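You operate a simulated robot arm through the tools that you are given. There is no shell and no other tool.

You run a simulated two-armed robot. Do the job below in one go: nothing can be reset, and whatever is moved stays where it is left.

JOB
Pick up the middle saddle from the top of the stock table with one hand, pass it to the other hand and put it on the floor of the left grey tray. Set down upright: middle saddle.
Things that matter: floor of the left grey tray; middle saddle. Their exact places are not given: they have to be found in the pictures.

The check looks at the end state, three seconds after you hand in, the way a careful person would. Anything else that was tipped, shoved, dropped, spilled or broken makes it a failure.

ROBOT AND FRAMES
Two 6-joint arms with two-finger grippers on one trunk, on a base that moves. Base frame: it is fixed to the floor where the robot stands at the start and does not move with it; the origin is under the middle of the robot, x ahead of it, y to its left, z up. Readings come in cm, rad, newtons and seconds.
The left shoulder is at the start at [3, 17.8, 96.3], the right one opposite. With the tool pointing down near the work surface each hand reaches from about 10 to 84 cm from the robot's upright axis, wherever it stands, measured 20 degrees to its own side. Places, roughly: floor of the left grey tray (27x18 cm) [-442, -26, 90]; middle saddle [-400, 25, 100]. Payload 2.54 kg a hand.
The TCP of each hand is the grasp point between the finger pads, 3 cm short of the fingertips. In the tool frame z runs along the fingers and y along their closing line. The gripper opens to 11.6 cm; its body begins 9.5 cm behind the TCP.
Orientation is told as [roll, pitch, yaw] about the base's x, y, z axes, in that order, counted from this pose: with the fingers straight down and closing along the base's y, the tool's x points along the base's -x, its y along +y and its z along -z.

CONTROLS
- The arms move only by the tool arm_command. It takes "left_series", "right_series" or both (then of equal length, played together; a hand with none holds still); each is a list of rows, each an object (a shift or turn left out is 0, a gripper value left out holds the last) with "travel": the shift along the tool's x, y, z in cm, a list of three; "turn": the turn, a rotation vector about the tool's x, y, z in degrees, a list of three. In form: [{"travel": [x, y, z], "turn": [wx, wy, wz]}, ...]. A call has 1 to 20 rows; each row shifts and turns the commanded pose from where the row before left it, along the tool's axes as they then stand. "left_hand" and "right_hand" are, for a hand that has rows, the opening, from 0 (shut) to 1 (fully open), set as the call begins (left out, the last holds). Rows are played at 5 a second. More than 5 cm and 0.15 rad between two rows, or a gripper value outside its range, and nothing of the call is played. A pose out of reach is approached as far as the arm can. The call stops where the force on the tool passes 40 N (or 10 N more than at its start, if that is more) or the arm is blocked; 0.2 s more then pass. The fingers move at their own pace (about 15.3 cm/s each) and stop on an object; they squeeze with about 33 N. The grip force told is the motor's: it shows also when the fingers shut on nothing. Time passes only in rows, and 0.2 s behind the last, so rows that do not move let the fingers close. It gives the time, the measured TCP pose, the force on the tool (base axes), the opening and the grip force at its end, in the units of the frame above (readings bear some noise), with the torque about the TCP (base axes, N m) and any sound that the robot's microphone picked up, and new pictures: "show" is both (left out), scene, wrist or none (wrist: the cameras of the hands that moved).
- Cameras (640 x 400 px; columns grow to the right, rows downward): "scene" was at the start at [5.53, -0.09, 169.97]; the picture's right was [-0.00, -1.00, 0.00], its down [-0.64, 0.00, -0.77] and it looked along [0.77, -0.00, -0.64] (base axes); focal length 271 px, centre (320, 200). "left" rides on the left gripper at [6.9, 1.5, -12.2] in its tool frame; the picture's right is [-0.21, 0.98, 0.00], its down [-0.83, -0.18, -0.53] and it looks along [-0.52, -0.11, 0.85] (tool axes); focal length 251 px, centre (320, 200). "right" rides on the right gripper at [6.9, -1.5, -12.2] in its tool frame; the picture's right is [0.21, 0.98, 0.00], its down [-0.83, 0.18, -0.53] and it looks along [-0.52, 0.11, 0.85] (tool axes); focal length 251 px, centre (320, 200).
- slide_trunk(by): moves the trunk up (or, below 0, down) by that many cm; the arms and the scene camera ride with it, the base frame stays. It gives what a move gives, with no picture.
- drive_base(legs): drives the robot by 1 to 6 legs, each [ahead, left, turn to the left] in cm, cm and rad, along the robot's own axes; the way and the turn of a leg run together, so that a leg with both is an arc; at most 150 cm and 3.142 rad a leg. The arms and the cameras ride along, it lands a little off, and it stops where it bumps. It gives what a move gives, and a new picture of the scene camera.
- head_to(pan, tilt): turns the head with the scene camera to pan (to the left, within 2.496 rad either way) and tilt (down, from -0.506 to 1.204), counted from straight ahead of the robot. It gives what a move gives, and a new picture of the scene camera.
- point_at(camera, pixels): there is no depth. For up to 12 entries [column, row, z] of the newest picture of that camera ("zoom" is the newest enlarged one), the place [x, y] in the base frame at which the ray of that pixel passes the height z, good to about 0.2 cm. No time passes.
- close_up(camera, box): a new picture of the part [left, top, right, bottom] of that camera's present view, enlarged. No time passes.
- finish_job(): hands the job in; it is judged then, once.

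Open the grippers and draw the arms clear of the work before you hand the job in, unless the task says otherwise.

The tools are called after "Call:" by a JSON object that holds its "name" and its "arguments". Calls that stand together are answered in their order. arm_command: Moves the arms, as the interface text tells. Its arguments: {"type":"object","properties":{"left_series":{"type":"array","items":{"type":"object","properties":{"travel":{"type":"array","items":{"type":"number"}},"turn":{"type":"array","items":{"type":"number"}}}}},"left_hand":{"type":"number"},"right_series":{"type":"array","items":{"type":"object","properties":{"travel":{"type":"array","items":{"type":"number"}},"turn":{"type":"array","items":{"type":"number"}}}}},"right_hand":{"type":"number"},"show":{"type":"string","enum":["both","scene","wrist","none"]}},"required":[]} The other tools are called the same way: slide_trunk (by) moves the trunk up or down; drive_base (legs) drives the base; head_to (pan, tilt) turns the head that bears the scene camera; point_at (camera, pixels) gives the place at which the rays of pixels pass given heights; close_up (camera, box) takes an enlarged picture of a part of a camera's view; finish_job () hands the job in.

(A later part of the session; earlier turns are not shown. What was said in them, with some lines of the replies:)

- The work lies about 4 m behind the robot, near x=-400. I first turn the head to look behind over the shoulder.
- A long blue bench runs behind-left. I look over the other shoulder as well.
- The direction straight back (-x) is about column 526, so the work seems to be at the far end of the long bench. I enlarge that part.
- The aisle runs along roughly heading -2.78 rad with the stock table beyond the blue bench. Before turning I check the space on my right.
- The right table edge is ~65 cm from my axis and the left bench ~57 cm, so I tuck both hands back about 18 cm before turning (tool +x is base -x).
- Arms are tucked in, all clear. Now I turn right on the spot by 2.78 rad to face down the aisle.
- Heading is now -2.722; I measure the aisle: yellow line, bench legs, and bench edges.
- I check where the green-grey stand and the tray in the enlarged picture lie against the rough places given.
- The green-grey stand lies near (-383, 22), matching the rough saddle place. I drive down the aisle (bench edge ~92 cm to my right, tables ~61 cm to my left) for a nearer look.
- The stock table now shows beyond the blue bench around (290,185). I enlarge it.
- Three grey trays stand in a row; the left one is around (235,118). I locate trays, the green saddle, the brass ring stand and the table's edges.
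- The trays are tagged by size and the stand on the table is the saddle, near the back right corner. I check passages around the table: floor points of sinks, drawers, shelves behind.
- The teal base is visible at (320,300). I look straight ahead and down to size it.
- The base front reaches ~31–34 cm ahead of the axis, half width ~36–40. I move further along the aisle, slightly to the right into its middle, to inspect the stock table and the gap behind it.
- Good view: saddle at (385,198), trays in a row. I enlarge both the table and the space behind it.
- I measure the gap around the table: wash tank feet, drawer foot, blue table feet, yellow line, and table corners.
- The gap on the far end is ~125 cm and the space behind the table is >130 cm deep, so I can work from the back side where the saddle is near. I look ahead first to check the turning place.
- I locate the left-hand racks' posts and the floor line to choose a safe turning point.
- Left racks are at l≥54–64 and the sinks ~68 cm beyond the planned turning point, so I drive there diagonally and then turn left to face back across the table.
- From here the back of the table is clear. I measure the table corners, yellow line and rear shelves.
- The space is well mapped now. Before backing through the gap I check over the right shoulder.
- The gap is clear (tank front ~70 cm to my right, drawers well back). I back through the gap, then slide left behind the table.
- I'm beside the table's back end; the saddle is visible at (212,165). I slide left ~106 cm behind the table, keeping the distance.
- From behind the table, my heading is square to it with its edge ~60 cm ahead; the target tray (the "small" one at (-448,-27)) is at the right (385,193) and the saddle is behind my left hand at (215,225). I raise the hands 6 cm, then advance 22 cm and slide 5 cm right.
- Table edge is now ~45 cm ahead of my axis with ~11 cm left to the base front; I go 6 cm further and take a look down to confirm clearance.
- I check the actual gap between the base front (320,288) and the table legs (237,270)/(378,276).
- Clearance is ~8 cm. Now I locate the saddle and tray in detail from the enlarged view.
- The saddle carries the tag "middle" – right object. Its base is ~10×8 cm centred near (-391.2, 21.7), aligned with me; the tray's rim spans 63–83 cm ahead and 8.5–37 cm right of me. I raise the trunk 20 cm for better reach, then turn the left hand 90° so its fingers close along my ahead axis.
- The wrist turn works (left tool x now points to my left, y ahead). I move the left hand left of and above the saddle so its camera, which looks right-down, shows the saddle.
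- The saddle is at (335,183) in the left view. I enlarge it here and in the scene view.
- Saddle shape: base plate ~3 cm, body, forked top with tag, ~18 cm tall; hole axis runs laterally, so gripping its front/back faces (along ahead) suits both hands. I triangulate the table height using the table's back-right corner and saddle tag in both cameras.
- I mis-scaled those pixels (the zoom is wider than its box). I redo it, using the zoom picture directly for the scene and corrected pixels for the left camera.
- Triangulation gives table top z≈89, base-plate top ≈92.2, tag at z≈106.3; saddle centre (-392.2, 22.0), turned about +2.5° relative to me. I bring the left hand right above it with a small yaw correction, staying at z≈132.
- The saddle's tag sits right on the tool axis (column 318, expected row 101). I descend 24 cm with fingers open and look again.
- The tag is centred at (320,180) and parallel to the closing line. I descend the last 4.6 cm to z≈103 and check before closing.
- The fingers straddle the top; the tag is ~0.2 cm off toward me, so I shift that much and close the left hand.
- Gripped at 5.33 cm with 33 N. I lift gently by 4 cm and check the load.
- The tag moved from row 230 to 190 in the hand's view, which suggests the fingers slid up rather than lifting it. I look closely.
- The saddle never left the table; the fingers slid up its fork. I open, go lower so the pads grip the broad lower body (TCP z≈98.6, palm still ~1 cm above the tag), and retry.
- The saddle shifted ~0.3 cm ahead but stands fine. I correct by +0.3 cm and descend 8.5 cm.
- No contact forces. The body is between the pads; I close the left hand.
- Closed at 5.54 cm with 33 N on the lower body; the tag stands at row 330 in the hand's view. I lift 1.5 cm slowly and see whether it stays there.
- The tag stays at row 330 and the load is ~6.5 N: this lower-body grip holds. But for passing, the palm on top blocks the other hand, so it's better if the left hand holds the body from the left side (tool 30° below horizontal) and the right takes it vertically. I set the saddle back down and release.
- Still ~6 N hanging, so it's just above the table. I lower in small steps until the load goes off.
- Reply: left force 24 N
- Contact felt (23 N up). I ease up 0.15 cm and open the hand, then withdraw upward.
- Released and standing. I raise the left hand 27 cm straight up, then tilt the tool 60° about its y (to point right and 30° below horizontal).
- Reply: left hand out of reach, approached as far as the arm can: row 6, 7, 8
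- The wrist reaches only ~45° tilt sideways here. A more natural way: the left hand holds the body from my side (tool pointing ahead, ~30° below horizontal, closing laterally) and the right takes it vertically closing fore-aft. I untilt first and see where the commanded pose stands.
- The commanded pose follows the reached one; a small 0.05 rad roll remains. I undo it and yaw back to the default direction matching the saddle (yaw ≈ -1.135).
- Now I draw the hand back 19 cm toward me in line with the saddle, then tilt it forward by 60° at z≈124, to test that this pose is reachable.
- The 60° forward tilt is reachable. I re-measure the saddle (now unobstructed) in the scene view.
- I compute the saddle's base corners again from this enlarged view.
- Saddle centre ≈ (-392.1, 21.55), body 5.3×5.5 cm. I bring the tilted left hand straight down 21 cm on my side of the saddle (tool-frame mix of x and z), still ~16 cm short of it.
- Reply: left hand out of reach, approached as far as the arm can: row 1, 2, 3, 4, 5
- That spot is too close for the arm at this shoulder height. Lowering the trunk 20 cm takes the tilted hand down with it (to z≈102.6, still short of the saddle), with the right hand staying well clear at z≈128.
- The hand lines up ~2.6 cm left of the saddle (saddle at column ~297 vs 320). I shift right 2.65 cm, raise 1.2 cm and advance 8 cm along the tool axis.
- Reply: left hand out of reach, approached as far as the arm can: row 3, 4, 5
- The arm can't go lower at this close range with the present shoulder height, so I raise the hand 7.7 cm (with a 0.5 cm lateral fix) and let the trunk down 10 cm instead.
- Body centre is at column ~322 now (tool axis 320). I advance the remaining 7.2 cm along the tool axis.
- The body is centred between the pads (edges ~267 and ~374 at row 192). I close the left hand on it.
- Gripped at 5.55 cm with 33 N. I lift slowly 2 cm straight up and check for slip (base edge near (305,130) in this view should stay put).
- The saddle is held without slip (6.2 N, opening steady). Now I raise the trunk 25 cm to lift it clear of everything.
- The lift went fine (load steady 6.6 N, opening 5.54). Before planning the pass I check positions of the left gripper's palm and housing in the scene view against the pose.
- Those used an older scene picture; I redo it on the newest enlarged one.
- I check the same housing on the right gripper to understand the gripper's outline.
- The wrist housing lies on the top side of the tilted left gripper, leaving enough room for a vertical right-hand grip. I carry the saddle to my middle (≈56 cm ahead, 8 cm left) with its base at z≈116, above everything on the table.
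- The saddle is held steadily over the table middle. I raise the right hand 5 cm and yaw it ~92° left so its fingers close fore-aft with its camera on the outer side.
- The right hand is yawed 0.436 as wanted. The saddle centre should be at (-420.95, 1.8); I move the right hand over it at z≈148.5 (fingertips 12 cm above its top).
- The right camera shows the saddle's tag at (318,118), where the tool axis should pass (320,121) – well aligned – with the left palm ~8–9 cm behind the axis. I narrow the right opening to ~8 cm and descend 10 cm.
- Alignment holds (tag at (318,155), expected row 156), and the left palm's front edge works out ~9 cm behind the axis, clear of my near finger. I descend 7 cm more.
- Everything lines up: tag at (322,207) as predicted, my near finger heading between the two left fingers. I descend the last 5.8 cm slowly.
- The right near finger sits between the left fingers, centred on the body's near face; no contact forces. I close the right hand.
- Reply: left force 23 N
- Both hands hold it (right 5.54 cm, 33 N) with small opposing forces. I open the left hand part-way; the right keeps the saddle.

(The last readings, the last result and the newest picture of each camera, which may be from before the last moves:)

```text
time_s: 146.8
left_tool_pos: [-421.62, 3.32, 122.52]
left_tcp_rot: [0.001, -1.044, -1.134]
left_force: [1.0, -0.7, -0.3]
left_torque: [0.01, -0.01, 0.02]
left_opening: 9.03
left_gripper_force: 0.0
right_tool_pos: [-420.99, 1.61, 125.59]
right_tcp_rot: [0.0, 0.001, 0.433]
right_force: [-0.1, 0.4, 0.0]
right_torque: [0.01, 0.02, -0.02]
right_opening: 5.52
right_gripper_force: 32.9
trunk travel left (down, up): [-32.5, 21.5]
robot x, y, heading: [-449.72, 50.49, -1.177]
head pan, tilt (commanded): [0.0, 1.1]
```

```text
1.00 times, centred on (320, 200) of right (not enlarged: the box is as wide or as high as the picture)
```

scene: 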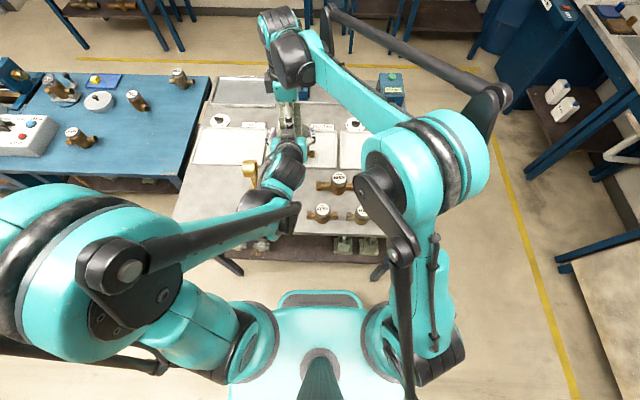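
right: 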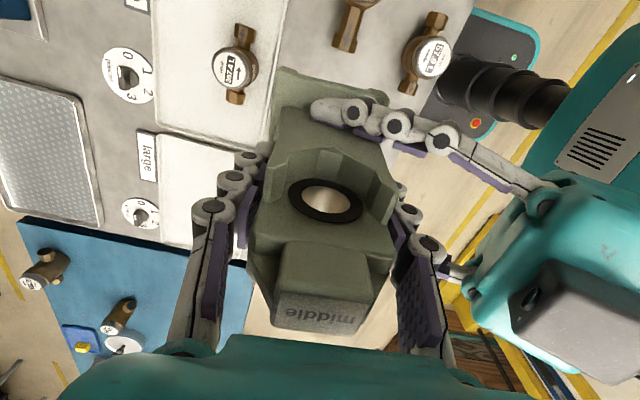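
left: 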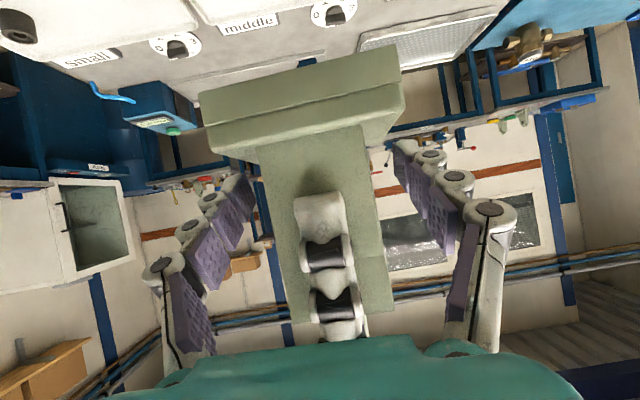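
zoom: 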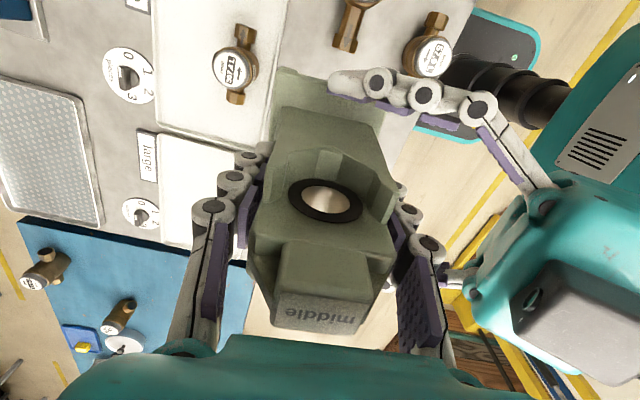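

The left is open, but the right force reads ~0 rather than the weight; I wait a moment and compare pictures to see whether the saddle moves.

Call:
{"name": "arm_command", "arguments": {"right_series": [{"travel": [0, 0, 0]}, {"travel": [0, 0, 0]}], "show": "wrist"}}

Call:
{"name": "close_up", "arguments": {"camera": "left", "box": [0, 0, 640, 400]}}

```text
time_s: 147.4
left_tool_pos: [-421.62, 3.2, 122.56]
left_tcp_rot: [0.002, -1.044, -1.136]
left_force: [0.3, 0.3, 0.0]
left_torque: [0.01, 0.01, -0.02]
left_opening: 9.03
left_gripper_force: 0.1
right_tool_pos: [-420.89, 1.72, 125.57]
right_tcp_rot: [0.0, -0.001, 0.435]
right_force: [-0.3, 0.5, -0.2]
right_torque: [0.01, 0.02, -0.06]
right_opening: 5.52
right_gripper_force: 33.0
trunk travel left (down, up): [-32.5, 21.5]
robot x, y, heading: [-449.54, 50.69, -1.175]
head pan, tilt (commanded): [0.0, 1.1]
```

right: 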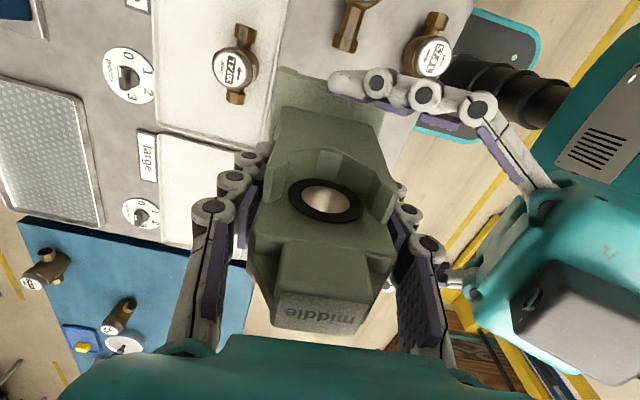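

```text
1.00 times, centred on (320, 200) of left (not enlarged: the box is as wide or as high as the picture)
```

zoom: 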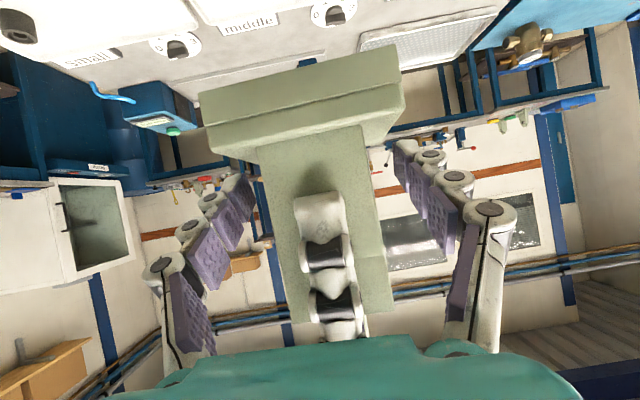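

The saddle sits unmoved in the right hand in both views. I withdraw the left hand back along its tool axis by 14 cm.

Call:
{"name": "arm_command", "arguments": {"left_series": [{"travel": [0, 0, -1]}, {"travel": [0, 0, -2]}, {"travel": [0, 0, -2.5]}, {"travel": [0, 0, -2.5]}, {"travel": [0, 0, -3]}, {"travel": [0, 0, -3]}, {"travel": [0, 0, 0]}], "show": "both"}}

Call:
{"name": "close_up", "arguments": {"camera": "right", "box": [0, 0, 640, 400]}}

```text
time_s: 149.0
left_tool_pos: [-426.95, 13.94, 129.68]
left_tcp_rot: [0.001, -1.044, -1.135]
left_force: [-0.4, 0.4, -0.1]
left_torque: [0.03, 0.01, 0.02]
left_opening: 9.05
left_gripper_force: 0.0
right_tool_pos: [-420.9, 1.66, 125.54]
right_tcp_rot: [0.001, 0.0, 0.434]
right_force: [-0.2, -0.4, 0.0]
right_torque: [-0.02, -0.02, -0.02]
right_opening: 5.53
right_gripper_force: 33.0
trunk travel left (down, up): [-32.5, 21.5]
robot x, y, heading: [-450.07, 50.87, -1.176]
head pan, tilt (commanded): [0.0, 1.1]
```

scene: 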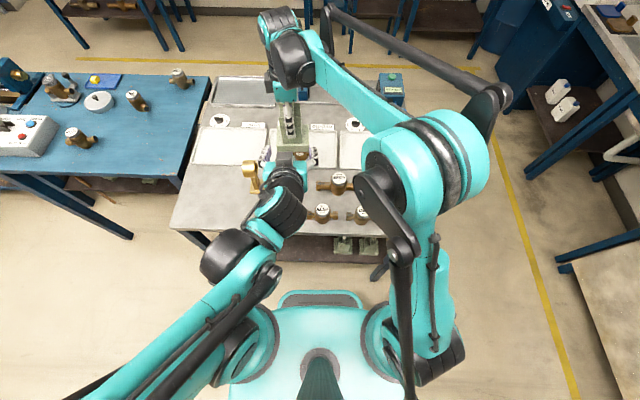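
left: 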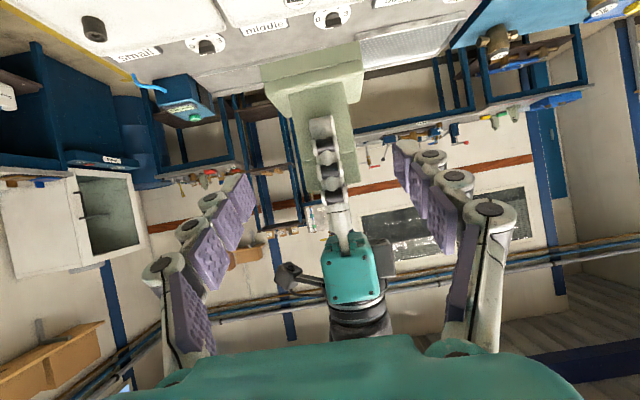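

```text
1.00 times, centred on (320, 200) of right (not enlarged: the box is as wide or as high as the picture)
```

zoom: 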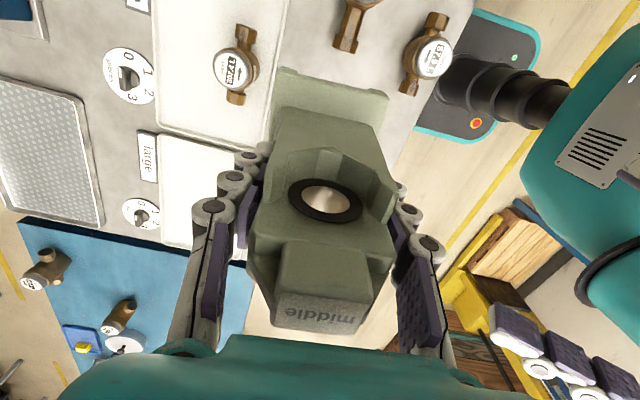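

The pass is done: the right hand alone holds the saddle. I move the left hand 33 cm away to the left.

Call:
{"name": "arm_command", "arguments": {"left_series": [{"travel": [0, 2, -0.5]}, {"travel": [0, 3.5, 0]}, {"travel": [0, 4, 0]}, {"travel": [0, 4, 0]}, {"travel": [0, 4, 0]}, {"travel": [0, 4, 0]}, {"travel": [0, 4, 0]}, {"travel": [0, 4, 0]}, {"travel": [0, 3.5, 0]}, {"travel": [0, 0, 0]}], "show": "scene"}}

Call:
{"name": "close_up", "arguments": {"camera": "scene", "box": [200, 70, 440, 250]}}

```text
time_s: 151.2
left_tool_pos: [-396.82, 28.38, 129.75]
left_tcp_rot: [0.003, -1.046, -1.136]
left_force: [0.7, 0.4, -0.5]
left_torque: [0.05, 0.0, 0.06]
left_opening: 9.05
left_gripper_force: 0.0
right_tool_pos: [-421.15, 1.71, 125.64]
right_tcp_rot: [-0.001, 0.0, 0.433]
right_force: [-0.8, -0.2, 0.1]
right_torque: [-0.02, -0.05, 0.02]
right_opening: 5.52
right_gripper_force: 33.5
trunk travel left (down, up): [-32.5, 21.5]
robot x, y, heading: [-449.78, 50.6, -1.175]
head pan, tilt (commanded): [0.0, 1.1]
```

scene: 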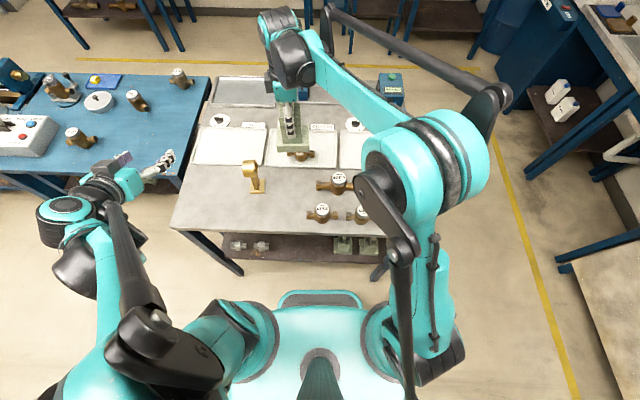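

```text
2.22 times, centred on (320, 160) of scene
```

zoom: 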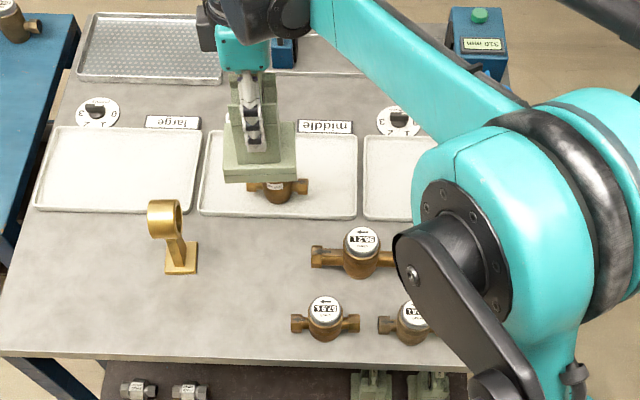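

The scene view shows the left edge of the target tray. I verify its near-left and far-left corners, and the middle tray's corners for reference.

Call:
{"name": "point_at", "arguments": {"camera": "zoom", "pixels": [[363, 220, 90.5], [366, 137, 90.5], [357, 219, 90.5], [200, 213, 90.5], [228, 184, 115.8], [296, 178, 115.8]]}}

Call:
{"name": "close_up", "arguments": {"camera": "right", "box": [0, 0, 640, 400]}}

```text
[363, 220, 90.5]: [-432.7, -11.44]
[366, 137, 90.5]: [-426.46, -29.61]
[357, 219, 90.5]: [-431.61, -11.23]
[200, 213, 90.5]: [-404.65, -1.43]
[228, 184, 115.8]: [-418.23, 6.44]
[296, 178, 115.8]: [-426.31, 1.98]
```

```text
1.00 times, centred on (320, 200) of right (not enlarged: the box is as wide or as high as the picture)
```

zoom: 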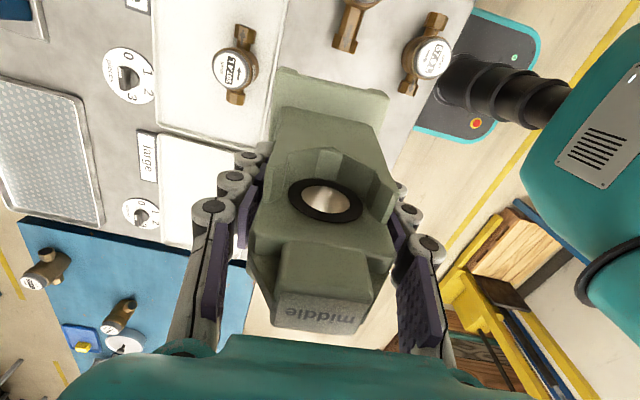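

Tray corners agree with earlier values. I carry the saddle at the same height to above the left half (from my side) of the tray, target (-439.3, -23.4), rotating it 3° to square with the tray.

Call:
{"name": "arm_command", "arguments": {"right_series": [{"travel": [1.1, -0.6, 0], "turn": [0, 0, 0.2]}, {"travel": [2.2, -1.2, 0], "turn": [0, 0, 0.25]}, {"travel": [2.3, -1.28, 0], "turn": [0, 0, 0.25]}, {"travel": [2.3, -1.28, 0], "turn": [0, 0, 0.25]}, {"travel": [2.3, -1.28, 0], "turn": [0, 0, 0.25]}, {"travel": [2.3, -1.28, 0], "turn": [0, 0, 0.25]}, {"travel": [2.3, -1.28, 0], "turn": [0, 0, 0.25]}, {"travel": [2.3, -1.28, 0], "turn": [0, 0, 0.25]}, {"travel": [2.3, -1.28, 0], "turn": [0, 0, 0.25]}, {"travel": [2.3, -1.28, 0], "turn": [0, 0, 0.25]}, {"travel": [2.3, -1.28, 0], "turn": [0, 0, 0.25]}, {"travel": [2.2, -1.2, 0], "turn": [0, 0, 0.25]}, {"travel": [1.1, -0.6, 0], "turn": [0, 0, 0.2]}, {"travel": [0, 0, 0]}], "show": "both"}}

```text
time_s: 154.2
left_tool_pos: [-396.85, 28.48, 129.61]
left_tcp_rot: [-0.001, -1.044, -1.133]
left_force: [0.0, -0.1, 0.2]
left_torque: [0.0, 0.01, -0.02]
left_opening: 9.05
left_gripper_force: 0.1
right_tool_pos: [-440.2, -23.1, 125.44]
right_tcp_rot: [0.001, 0.0, 0.38]
right_force: [-0.2, 0.0, 0.0]
right_torque: [0.01, 0.0, 0.0]
right_opening: 5.52
right_gripper_force: 32.9
trunk travel left (down, up): [-32.5, 21.5]
robot x, y, heading: [-450.19, 50.72, -1.177]
head pan, tilt (commanded): [0.0, 1.1]
```

scene: 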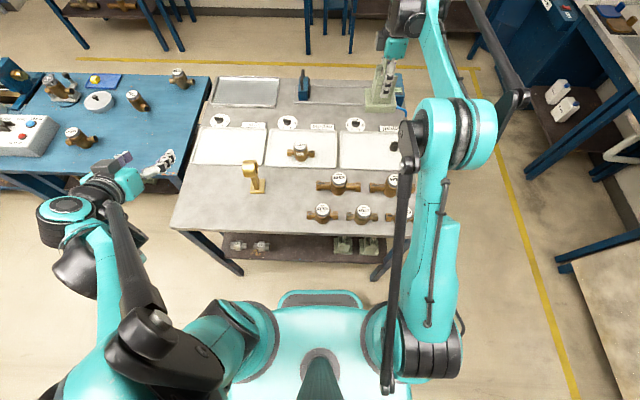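
right: 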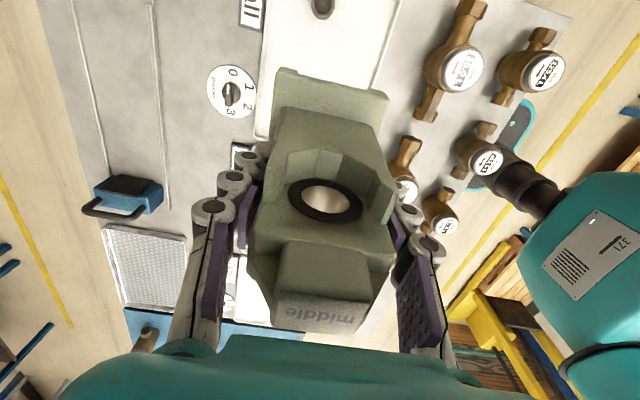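

The saddle hangs above the tray, 3.7 cm left of and 1.6 cm nearer than the tray's centre, clear of the plug (seen at (322,5)). I descend 22 cm.

Call:
{"name": "arm_command", "arguments": {"right_series": [{"travel": [0, 0, 1.5]}, {"travel": [0, 0, 3]}, {"travel": [0, 0, 3.5]}, {"travel": [0, 0, 3.5]}, {"travel": [0, 0, 3.5]}, {"travel": [0, 0, 3.5]}, {"travel": [0, 0, 2]}, {"travel": [0, 0, 1]}, {"travel": [0, 0, 0]}], "show": "both"}}

Call:
{"name": "close_up", "arguments": {"camera": "scene", "box": [320, 80, 440, 200]}}

```text
time_s: 156.2
left_tool_pos: [-396.9, 28.42, 129.81]
left_tcp_rot: [0.001, -1.044, -1.135]
left_force: [-0.7, 0.3, -0.5]
left_torque: [-0.02, 0.02, 0.0]
left_opening: 9.04
left_gripper_force: 0.1
right_tool_pos: [-439.99, -23.18, 103.92]
right_tcp_rot: [0.001, 0.002, 0.38]
right_force: [-0.1, 0.4, 0.2]
right_torque: [0.0, -0.01, -0.01]
right_opening: 5.53
right_gripper_force: 32.6
trunk travel left (down, up): [-32.5, 21.5]
robot x, y, heading: [-449.83, 50.41, -1.18]
head pan, tilt (commanded): [0.0, 1.1]
```

scene: 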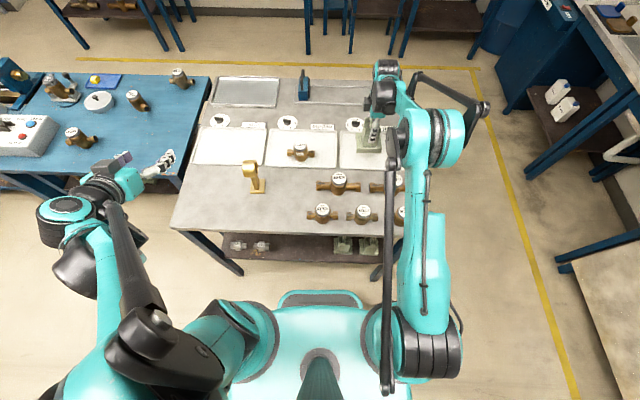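
right: 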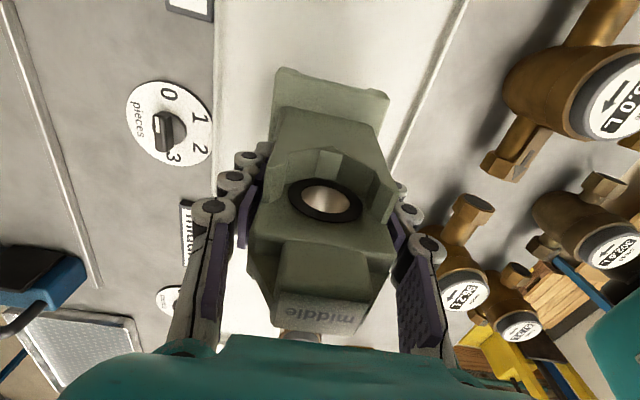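

```text
3.33 times, centred on (380, 140) of scene
```

zoom: 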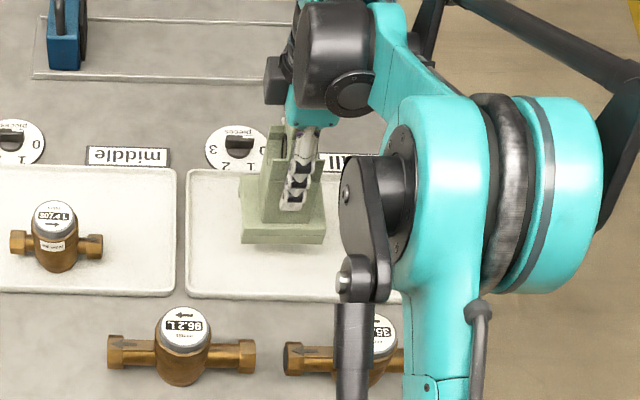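

The saddle is over the tray with clear margins all round. I lower slowly 3.2 cm toward expected contact near TCP z≈99–100.

Call:
{"name": "arm_command", "arguments": {"right_series": [{"travel": [0, 0, 0.8]}, {"travel": [0, 0, 0.8]}, {"travel": [0, 0, 0.8]}, {"travel": [0, 0, 0.5]}, {"travel": [0, 0, 0.3]}], "show": "none"}}

```text
time_s: 157.4
left_tool_pos: [-396.79, 28.53, 129.73]
left_tcp_rot: [0.001, -1.043, -1.134]
left_force: [0.6, -0.3, 0.3]
left_torque: [0.01, 0.01, 0.02]
left_opening: 9.03
left_gripper_force: 0.0
right_tool_pos: [-439.94, -23.11, 100.74]
right_tcp_rot: [0.001, 0.0, 0.381]
right_force: [-0.3, -0.3, 0.3]
right_torque: [-0.01, 0.0, 0.0]
right_opening: 5.54
right_gripper_force: 33.0
trunk travel left (down, up): [-32.5, 21.5]
robot x, y, heading: [-450.07, 50.87, -1.179]
head pan, tilt (commanded): [0.0, 1.1]
```

No contact yet at z=100.74. I continue in 0.2 cm steps.

Call:
{"name": "arm_command", "arguments": {"right_series": [{"travel": [0, 0, 0.2]}, {"travel": [0, 0, 0.2]}, {"travel": [0, 0, 0.2]}], "show": "none"}}

```text
time_s: 158.2
left_tool_pos: [-396.86, 28.35, 129.75]
left_tcp_rot: [0.0, -1.044, -1.132]
left_force: [0.2, 0.5, -0.4]
left_torque: [0.01, -0.02, -0.02]
left_opening: 9.04
left_gripper_force: 0.1
right_tool_pos: [-439.81, -23.12, 100.19]
right_tcp_rot: [0.0, 0.001, 0.38]
right_force: [0.3, 1.0, -0.4]
right_torque: [0.01, 0.03, -0.03]
right_opening: 5.52
right_gripper_force: 33.1
trunk travel left (down, up): [-32.5, 21.5]
robot x, y, heading: [-449.79, 50.41, -1.176]
head pan, tilt (commanded): [0.0, 1.1]
```

Still free at z=100.19; two more small steps.

Call:
{"name": "arm_command", "arguments": {"right_series": [{"travel": [0, 0, 0.2]}, {"travel": [0, 0, 0.2]}], "show": "none"}}

Call:
{"name": "close_up", "arguments": {"camera": "scene", "box": [340, 110, 410, 170]}}

```text
time_s: 158.8
left_tool_pos: [-396.89, 28.36, 129.75]
left_tcp_rot: [0.0, -1.044, -1.135]
left_force: [0.0, -0.3, -0.1]
left_torque: [-0.04, 0.03, -0.03]
left_opening: 9.04
left_gripper_force: 0.1
right_tool_pos: [-439.98, -23.12, 99.83]
right_tcp_rot: [0.0, 0.0, 0.38]
right_force: [-0.6, 0.1, -0.1]
right_torque: [0.03, 0.0, 0.01]
right_opening: 5.52
right_gripper_force: 33.3
trunk travel left (down, up): [-32.5, 21.5]
robot x, y, heading: [-449.77, 50.59, -1.178]
head pan, tilt (commanded): [0.0, 1.1]
```

```text
6.67 times, centred on (375, 140) of scene
```

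zoom: 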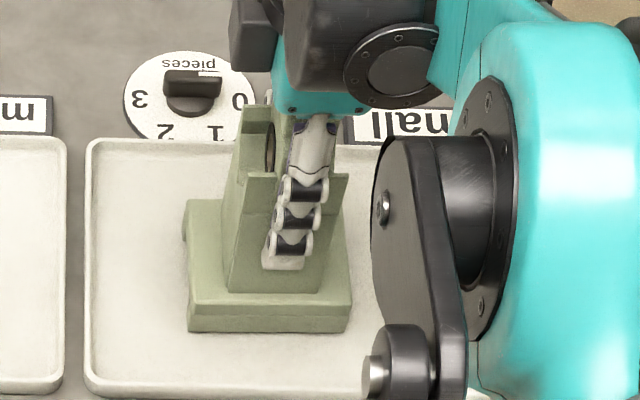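

The base is nearly on the tray floor. I keep lowering in 0.15 cm steps, watching the force.

Call:
{"name": "arm_command", "arguments": {"right_series": [{"travel": [0, 0, 0.15]}, {"travel": [0, 0, 0.15]}], "show": "none"}}

```text
time_s: 159.4
left_tool_pos: [-396.77, 28.45, 129.81]
left_tcp_rot: [0.001, -1.043, -1.134]
left_force: [0.7, 0.4, -0.1]
left_torque: [-0.01, -0.02, -0.03]
left_opening: 9.05
left_gripper_force: 0.0
right_tool_pos: [-439.95, -22.98, 99.52]
right_tcp_rot: [-0.001, 0.0, 0.379]
right_force: [0.6, -0.2, -0.3]
right_torque: [-0.04, 0.01, -0.02]
right_opening: 5.53
right_gripper_force: 32.8
trunk travel left (down, up): [-32.5, 21.5]
robot x, y, heading: [-449.95, 50.44, -1.176]
head pan, tilt (commanded): [0.0, 1.1]
```

Still no contact at 99.52; continuing in the same small steps.

Call:
{"name": "arm_command", "arguments": {"right_series": [{"travel": [0, 0, 0.15]}, {"travel": [0, 0, 0.1]}], "show": "none"}}

Call:
{"name": "close_up", "arguments": {"camera": "scene", "box": [340, 110, 410, 170]}}

```text
time_s: 160.0
left_tool_pos: [-396.9, 28.65, 129.94]
left_tcp_rot: [0.0, -1.045, -1.135]
left_force: [0.3, 0.3, 0.2]
left_torque: [0.04, 0.01, 0.02]
left_opening: 9.04
left_gripper_force: 0.0
right_tool_pos: [-440.11, -23.0, 99.45]
right_tcp_rot: [-0.003, 0.002, 0.378]
right_force: [1.2, -8.3, 23.0]
right_torque: [-0.12, -0.34, -0.01]
right_opening: 5.55
right_gripper_force: 32.9
trunk travel left (down, up): [-32.5, 21.5]
robot x, y, heading: [-450.09, 50.33, -1.176]
head pan, tilt (commanded): [0.0, 1.1]
```

```text
6.67 times, centred on (375, 140) of scene
```

zoom: 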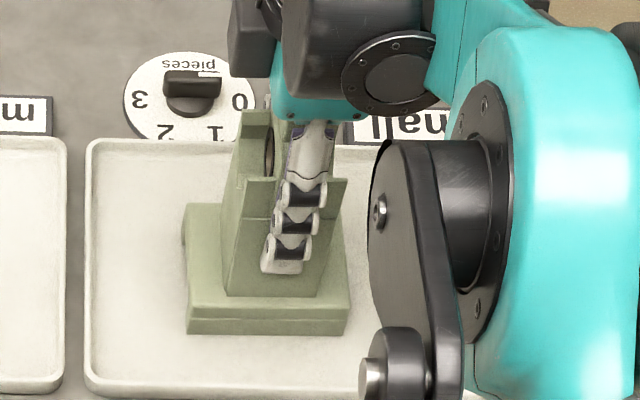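

Firm contact at z≈99.45 (23 N up), base well inside the tray rims. I ease up 0.12 cm and then open the right hand to ~9 cm.

Call:
{"name": "arm_command", "arguments": {"right_series": [{"travel": [0, 0, -0.12]}, {"travel": [0, 0, 0]}], "show": "none"}}

Call:
{"name": "arm_command", "arguments": {"right_series": [{"travel": [0, 0, 0]}, {"travel": [0, 0, 0]}, {"travel": [0, 0, 0]}, {"travel": [0, 0, 0]}], "right_hand": 0.8, "show": "wrist"}}

Call:
{"name": "close_up", "arguments": {"camera": "scene", "box": [340, 110, 410, 170]}}

```text
time_s: 160.6
left_tool_pos: [-396.91, 28.5, 129.88]
left_tcp_rot: [-0.001, -1.045, -1.133]
left_force: [0.4, 0.5, 0.6]
left_torque: [0.02, -0.02, 0.0]
left_opening: 9.02
left_gripper_force: 0.0
right_tool_pos: [-440.17, -23.07, 99.37]
right_tcp_rot: [0.0, 0.002, 0.379]
right_force: [-2.9, -4.7, 15.1]
right_torque: [-0.25, 0.4, 0.0]
right_opening: 5.54
right_gripper_force: 32.7
trunk travel left (down, up): [-32.5, 21.5]
robot x, y, heading: [-449.8, 50.66, -1.176]
head pan, tilt (commanded): [0.0, 1.1]
```

```text
time_s: 161.6
left_tool_pos: [-396.81, 28.51, 129.85]
left_tcp_rot: [0.0, -1.047, -1.134]
left_force: [-0.6, 1.1, -0.3]
left_torque: [-0.03, -0.02, 0.0]
left_opening: 9.08
left_gripper_force: 0.1
right_tool_pos: [-439.91, -23.04, 99.33]
right_tcp_rot: [0.0, 0.0, 0.381]
right_force: [-0.1, -0.3, 0.1]
right_torque: [-0.03, 0.0, -0.02]
right_opening: 9.28
right_gripper_force: 0.0
trunk travel left (down, up): [-32.5, 21.5]
robot x, y, heading: [-449.62, 50.54, -1.174]
head pan, tilt (commanded): [0.0, 1.1]
```

right: 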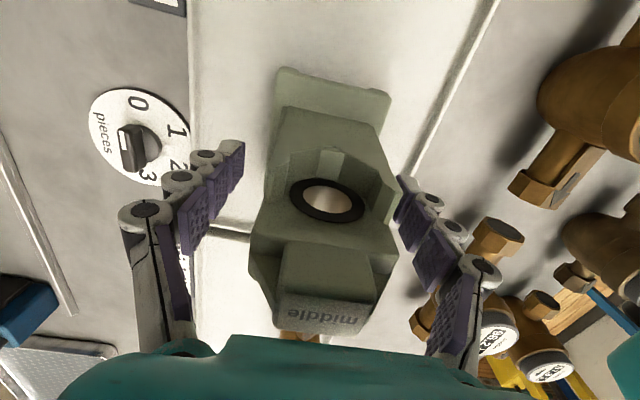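

```text
6.67 times, centred on (375, 140) of scene
```

zoom: 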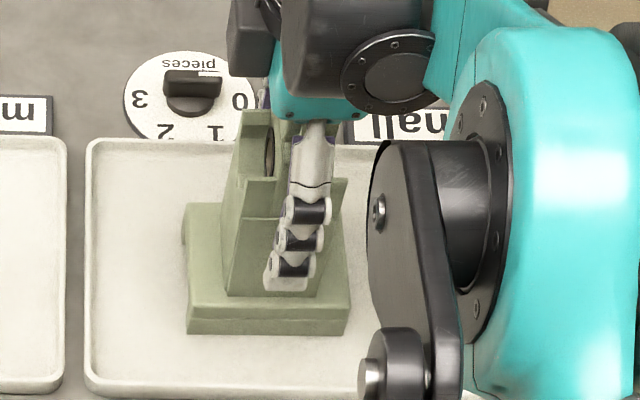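

Released; the saddle stands on the tray floor and the pads are clear on both sides. I raise the right hand straight up 28 cm.

Call:
{"name": "arm_command", "arguments": {"right_series": [{"travel": [0, 0, -1]}, {"travel": [0, 0, -2]}, {"travel": [0, 0, -3]}, {"travel": [0, 0, -3]}, {"travel": [0, 0, -3.5]}, {"travel": [0, 0, -4]}, {"travel": [0, 0, -4]}, {"travel": [0, 0, -4]}, {"travel": [0, 0, -3.5]}, {"travel": [0, 0, 0]}], "show": "both"}}

```text
time_s: 163.8
left_tool_pos: [-396.8, 28.45, 129.84]
left_tcp_rot: [0.0, -1.046, -1.134]
left_force: [0.0, 0.2, -0.1]
left_torque: [0.01, 0.03, -0.03]
left_opening: 9.04
left_gripper_force: 0.0
right_tool_pos: [-439.6, -23.07, 127.41]
right_tcp_rot: [0.001, 0.0, 0.379]
right_force: [-0.3, 0.5, -0.6]
right_torque: [0.01, 0.02, -0.03]
right_opening: 9.27
right_gripper_force: 0.0
trunk travel left (down, up): [-32.5, 21.5]
robot x, y, heading: [-449.65, 50.67, -1.174]
head pan, tilt (commanded): [0.0, 1.1]
```

scene: 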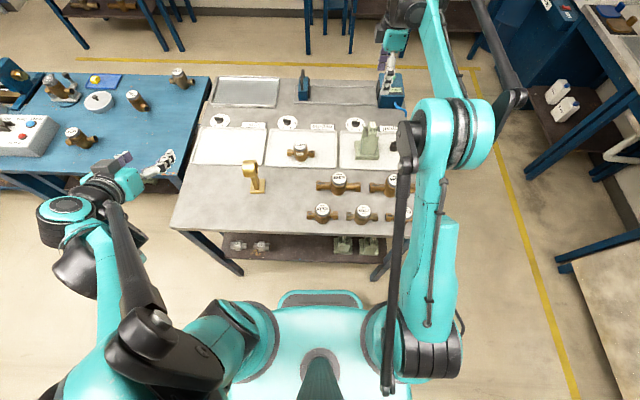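
right: 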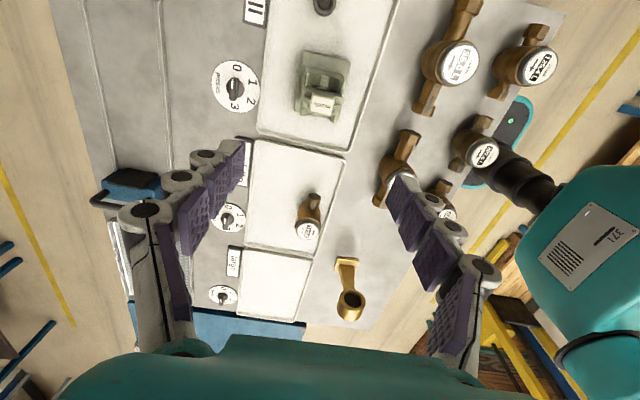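

The saddle stands upright in the left grey tray, everything else in place. I draw the right hand back 32 cm toward me and open both hands fully.

Call:
{"name": "arm_command", "arguments": {"right_series": [{"travel": [0, 2, -1]}, {"travel": [0, 4, -1]}, {"travel": [0, 4.5, 0]}, {"travel": [0, 4.5, 0]}, {"travel": [0, 4.5, 0]}, {"travel": [0, 4.5, 0]}, {"travel": [0, 4.5, 0]}, {"travel": [0, 3.5, 0]}, {"travel": [0, 0, 0]}], "left_series": [{"travel": [0, 0, 0]}, {"travel": [0, 0, 0]}, {"travel": [0, 0, 0]}, {"travel": [0, 0, 0]}, {"travel": [0, 0, 0]}, {"travel": [0, 0, 0]}, {"travel": [0, 0, 0]}, {"travel": [0, 0, 0]}, {"travel": [0, 0, 0]}], "right_hand": 1, "left_hand": 1, "show": "scene"}}

Call:
{"name": "close_up", "arguments": {"camera": "scene", "box": [180, 60, 440, 222]}}

```text
time_s: 165.8
left_tool_pos: [-396.83, 28.51, 129.73]
left_tcp_rot: [0.0, -1.043, -1.136]
left_force: [0.8, -0.6, 0.0]
left_torque: [0.0, -0.02, 0.03]
left_opening: 11.59
left_gripper_force: 0.0
right_tool_pos: [-451.77, 7.05, 129.27]
right_tcp_rot: [0.001, 0.001, 0.38]
right_force: [-0.4, -0.5, 0.3]
right_torque: [0.04, 0.01, -0.02]
right_opening: 11.6
right_gripper_force: 0.0
trunk travel left (down, up): [-32.5, 21.5]
robot x, y, heading: [-449.75, 50.62, -1.178]
head pan, tilt (commanded): [0.0, 1.1]
```

scene: 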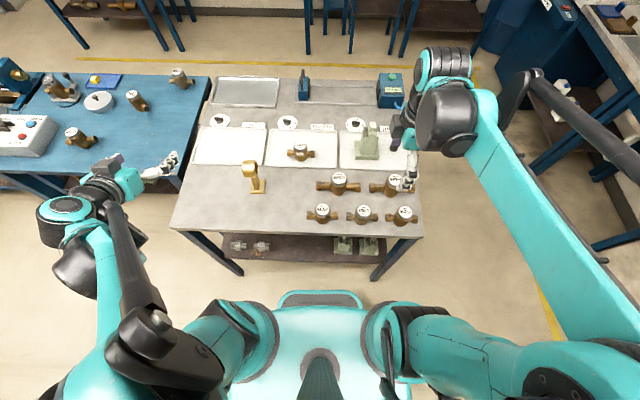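

```text
2.46 times, centred on (310, 141) of scene
```

zoom: 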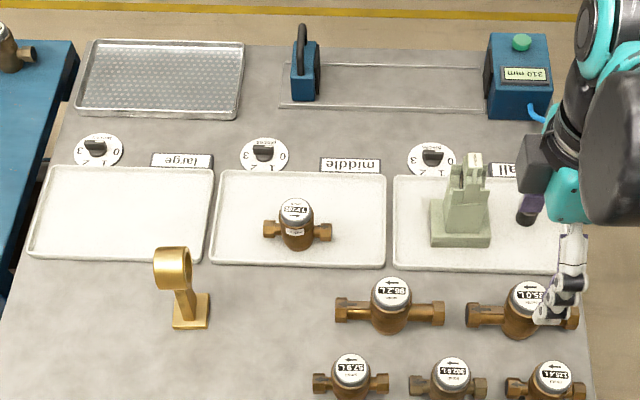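

The saddle stands upright at about (462,215) on the left grey tray; plug, fittings and ring stand are undisturbed. I back the robot 20 cm along the way I came so both arms are clear of the table.

Call:
{"name": "drive_base", "arguments": {"legs": [[-20, 0, 0]]}}

Call:
{"name": "close_up", "arguments": {"camera": "scene", "box": [180, 40, 440, 202]}}

```text
time_s: 167.4
left_tool_pos: [-404.64, 47.16, 129.79]
left_tcp_rot: [0.0, -1.044, -1.135]
left_force: [0.3, 0.8, -0.2]
left_torque: [-0.01, -0.01, -0.03]
left_opening: 11.59
left_gripper_force: 0.1
right_tool_pos: [-459.46, 25.61, 129.37]
right_tcp_rot: [0.0, 0.0, 0.381]
right_force: [0.5, 0.8, -0.8]
right_torque: [-0.07, -0.02, 0.0]
right_opening: 11.6
right_gripper_force: 0.0
trunk travel left (down, up): [-32.5, 21.5]
robot x, y, heading: [-457.13, 69.02, -1.177]
head pan, tilt (commanded): [0.0, 1.1]
```

scene: 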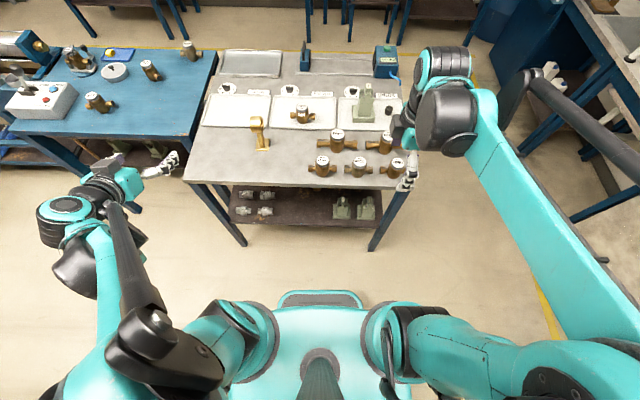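

```text
2.46 times, centred on (310, 121) of scene
```

zoom: 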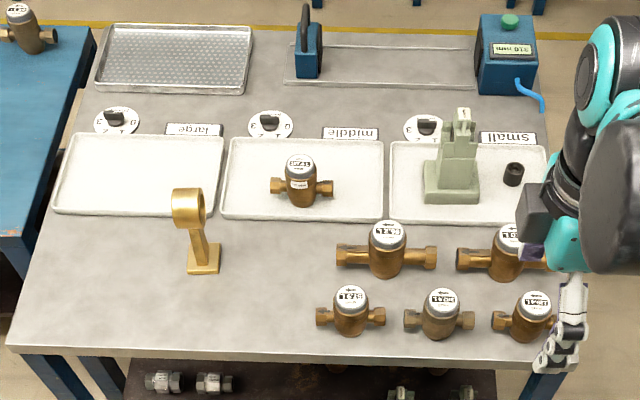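

The saddle stands upright on the floor of the left ("small") grey tray. The plug beside it and all the other items are in place, both hands are empty and open, and the arms are clear of the work. I hand the job in.

Call:
{"name": "finish_job", "arguments": {}}

```text
The job is handed in.
```

The middle saddle is standing upright on the floor of the left grey tray, the one tagged "small", and the job is handed in. I took the left grey tray to be the one nearest your coordinates. From the back of the table, where the robot worked, it lies on the right.

- **Pick-up:** My first grip, near the top of the saddle, slid, and the saddle stayed on the table. The left hand then gripped the lower body from the robot's side and lifted it.
- **Pass:** The right hand took it from above in the air over the table, and the left hand let go. The saddle did not shift between the hands.
- **Placement:** It sits about 4 cm to the robot's side of the tray's centre. The small dark plug already in that tray is untouched.

In the last pictures nothing else on the table looked tipped or moved. Both grippers are open. The robot has backed about 20 cm away from the table, so the arms are clear of the work.
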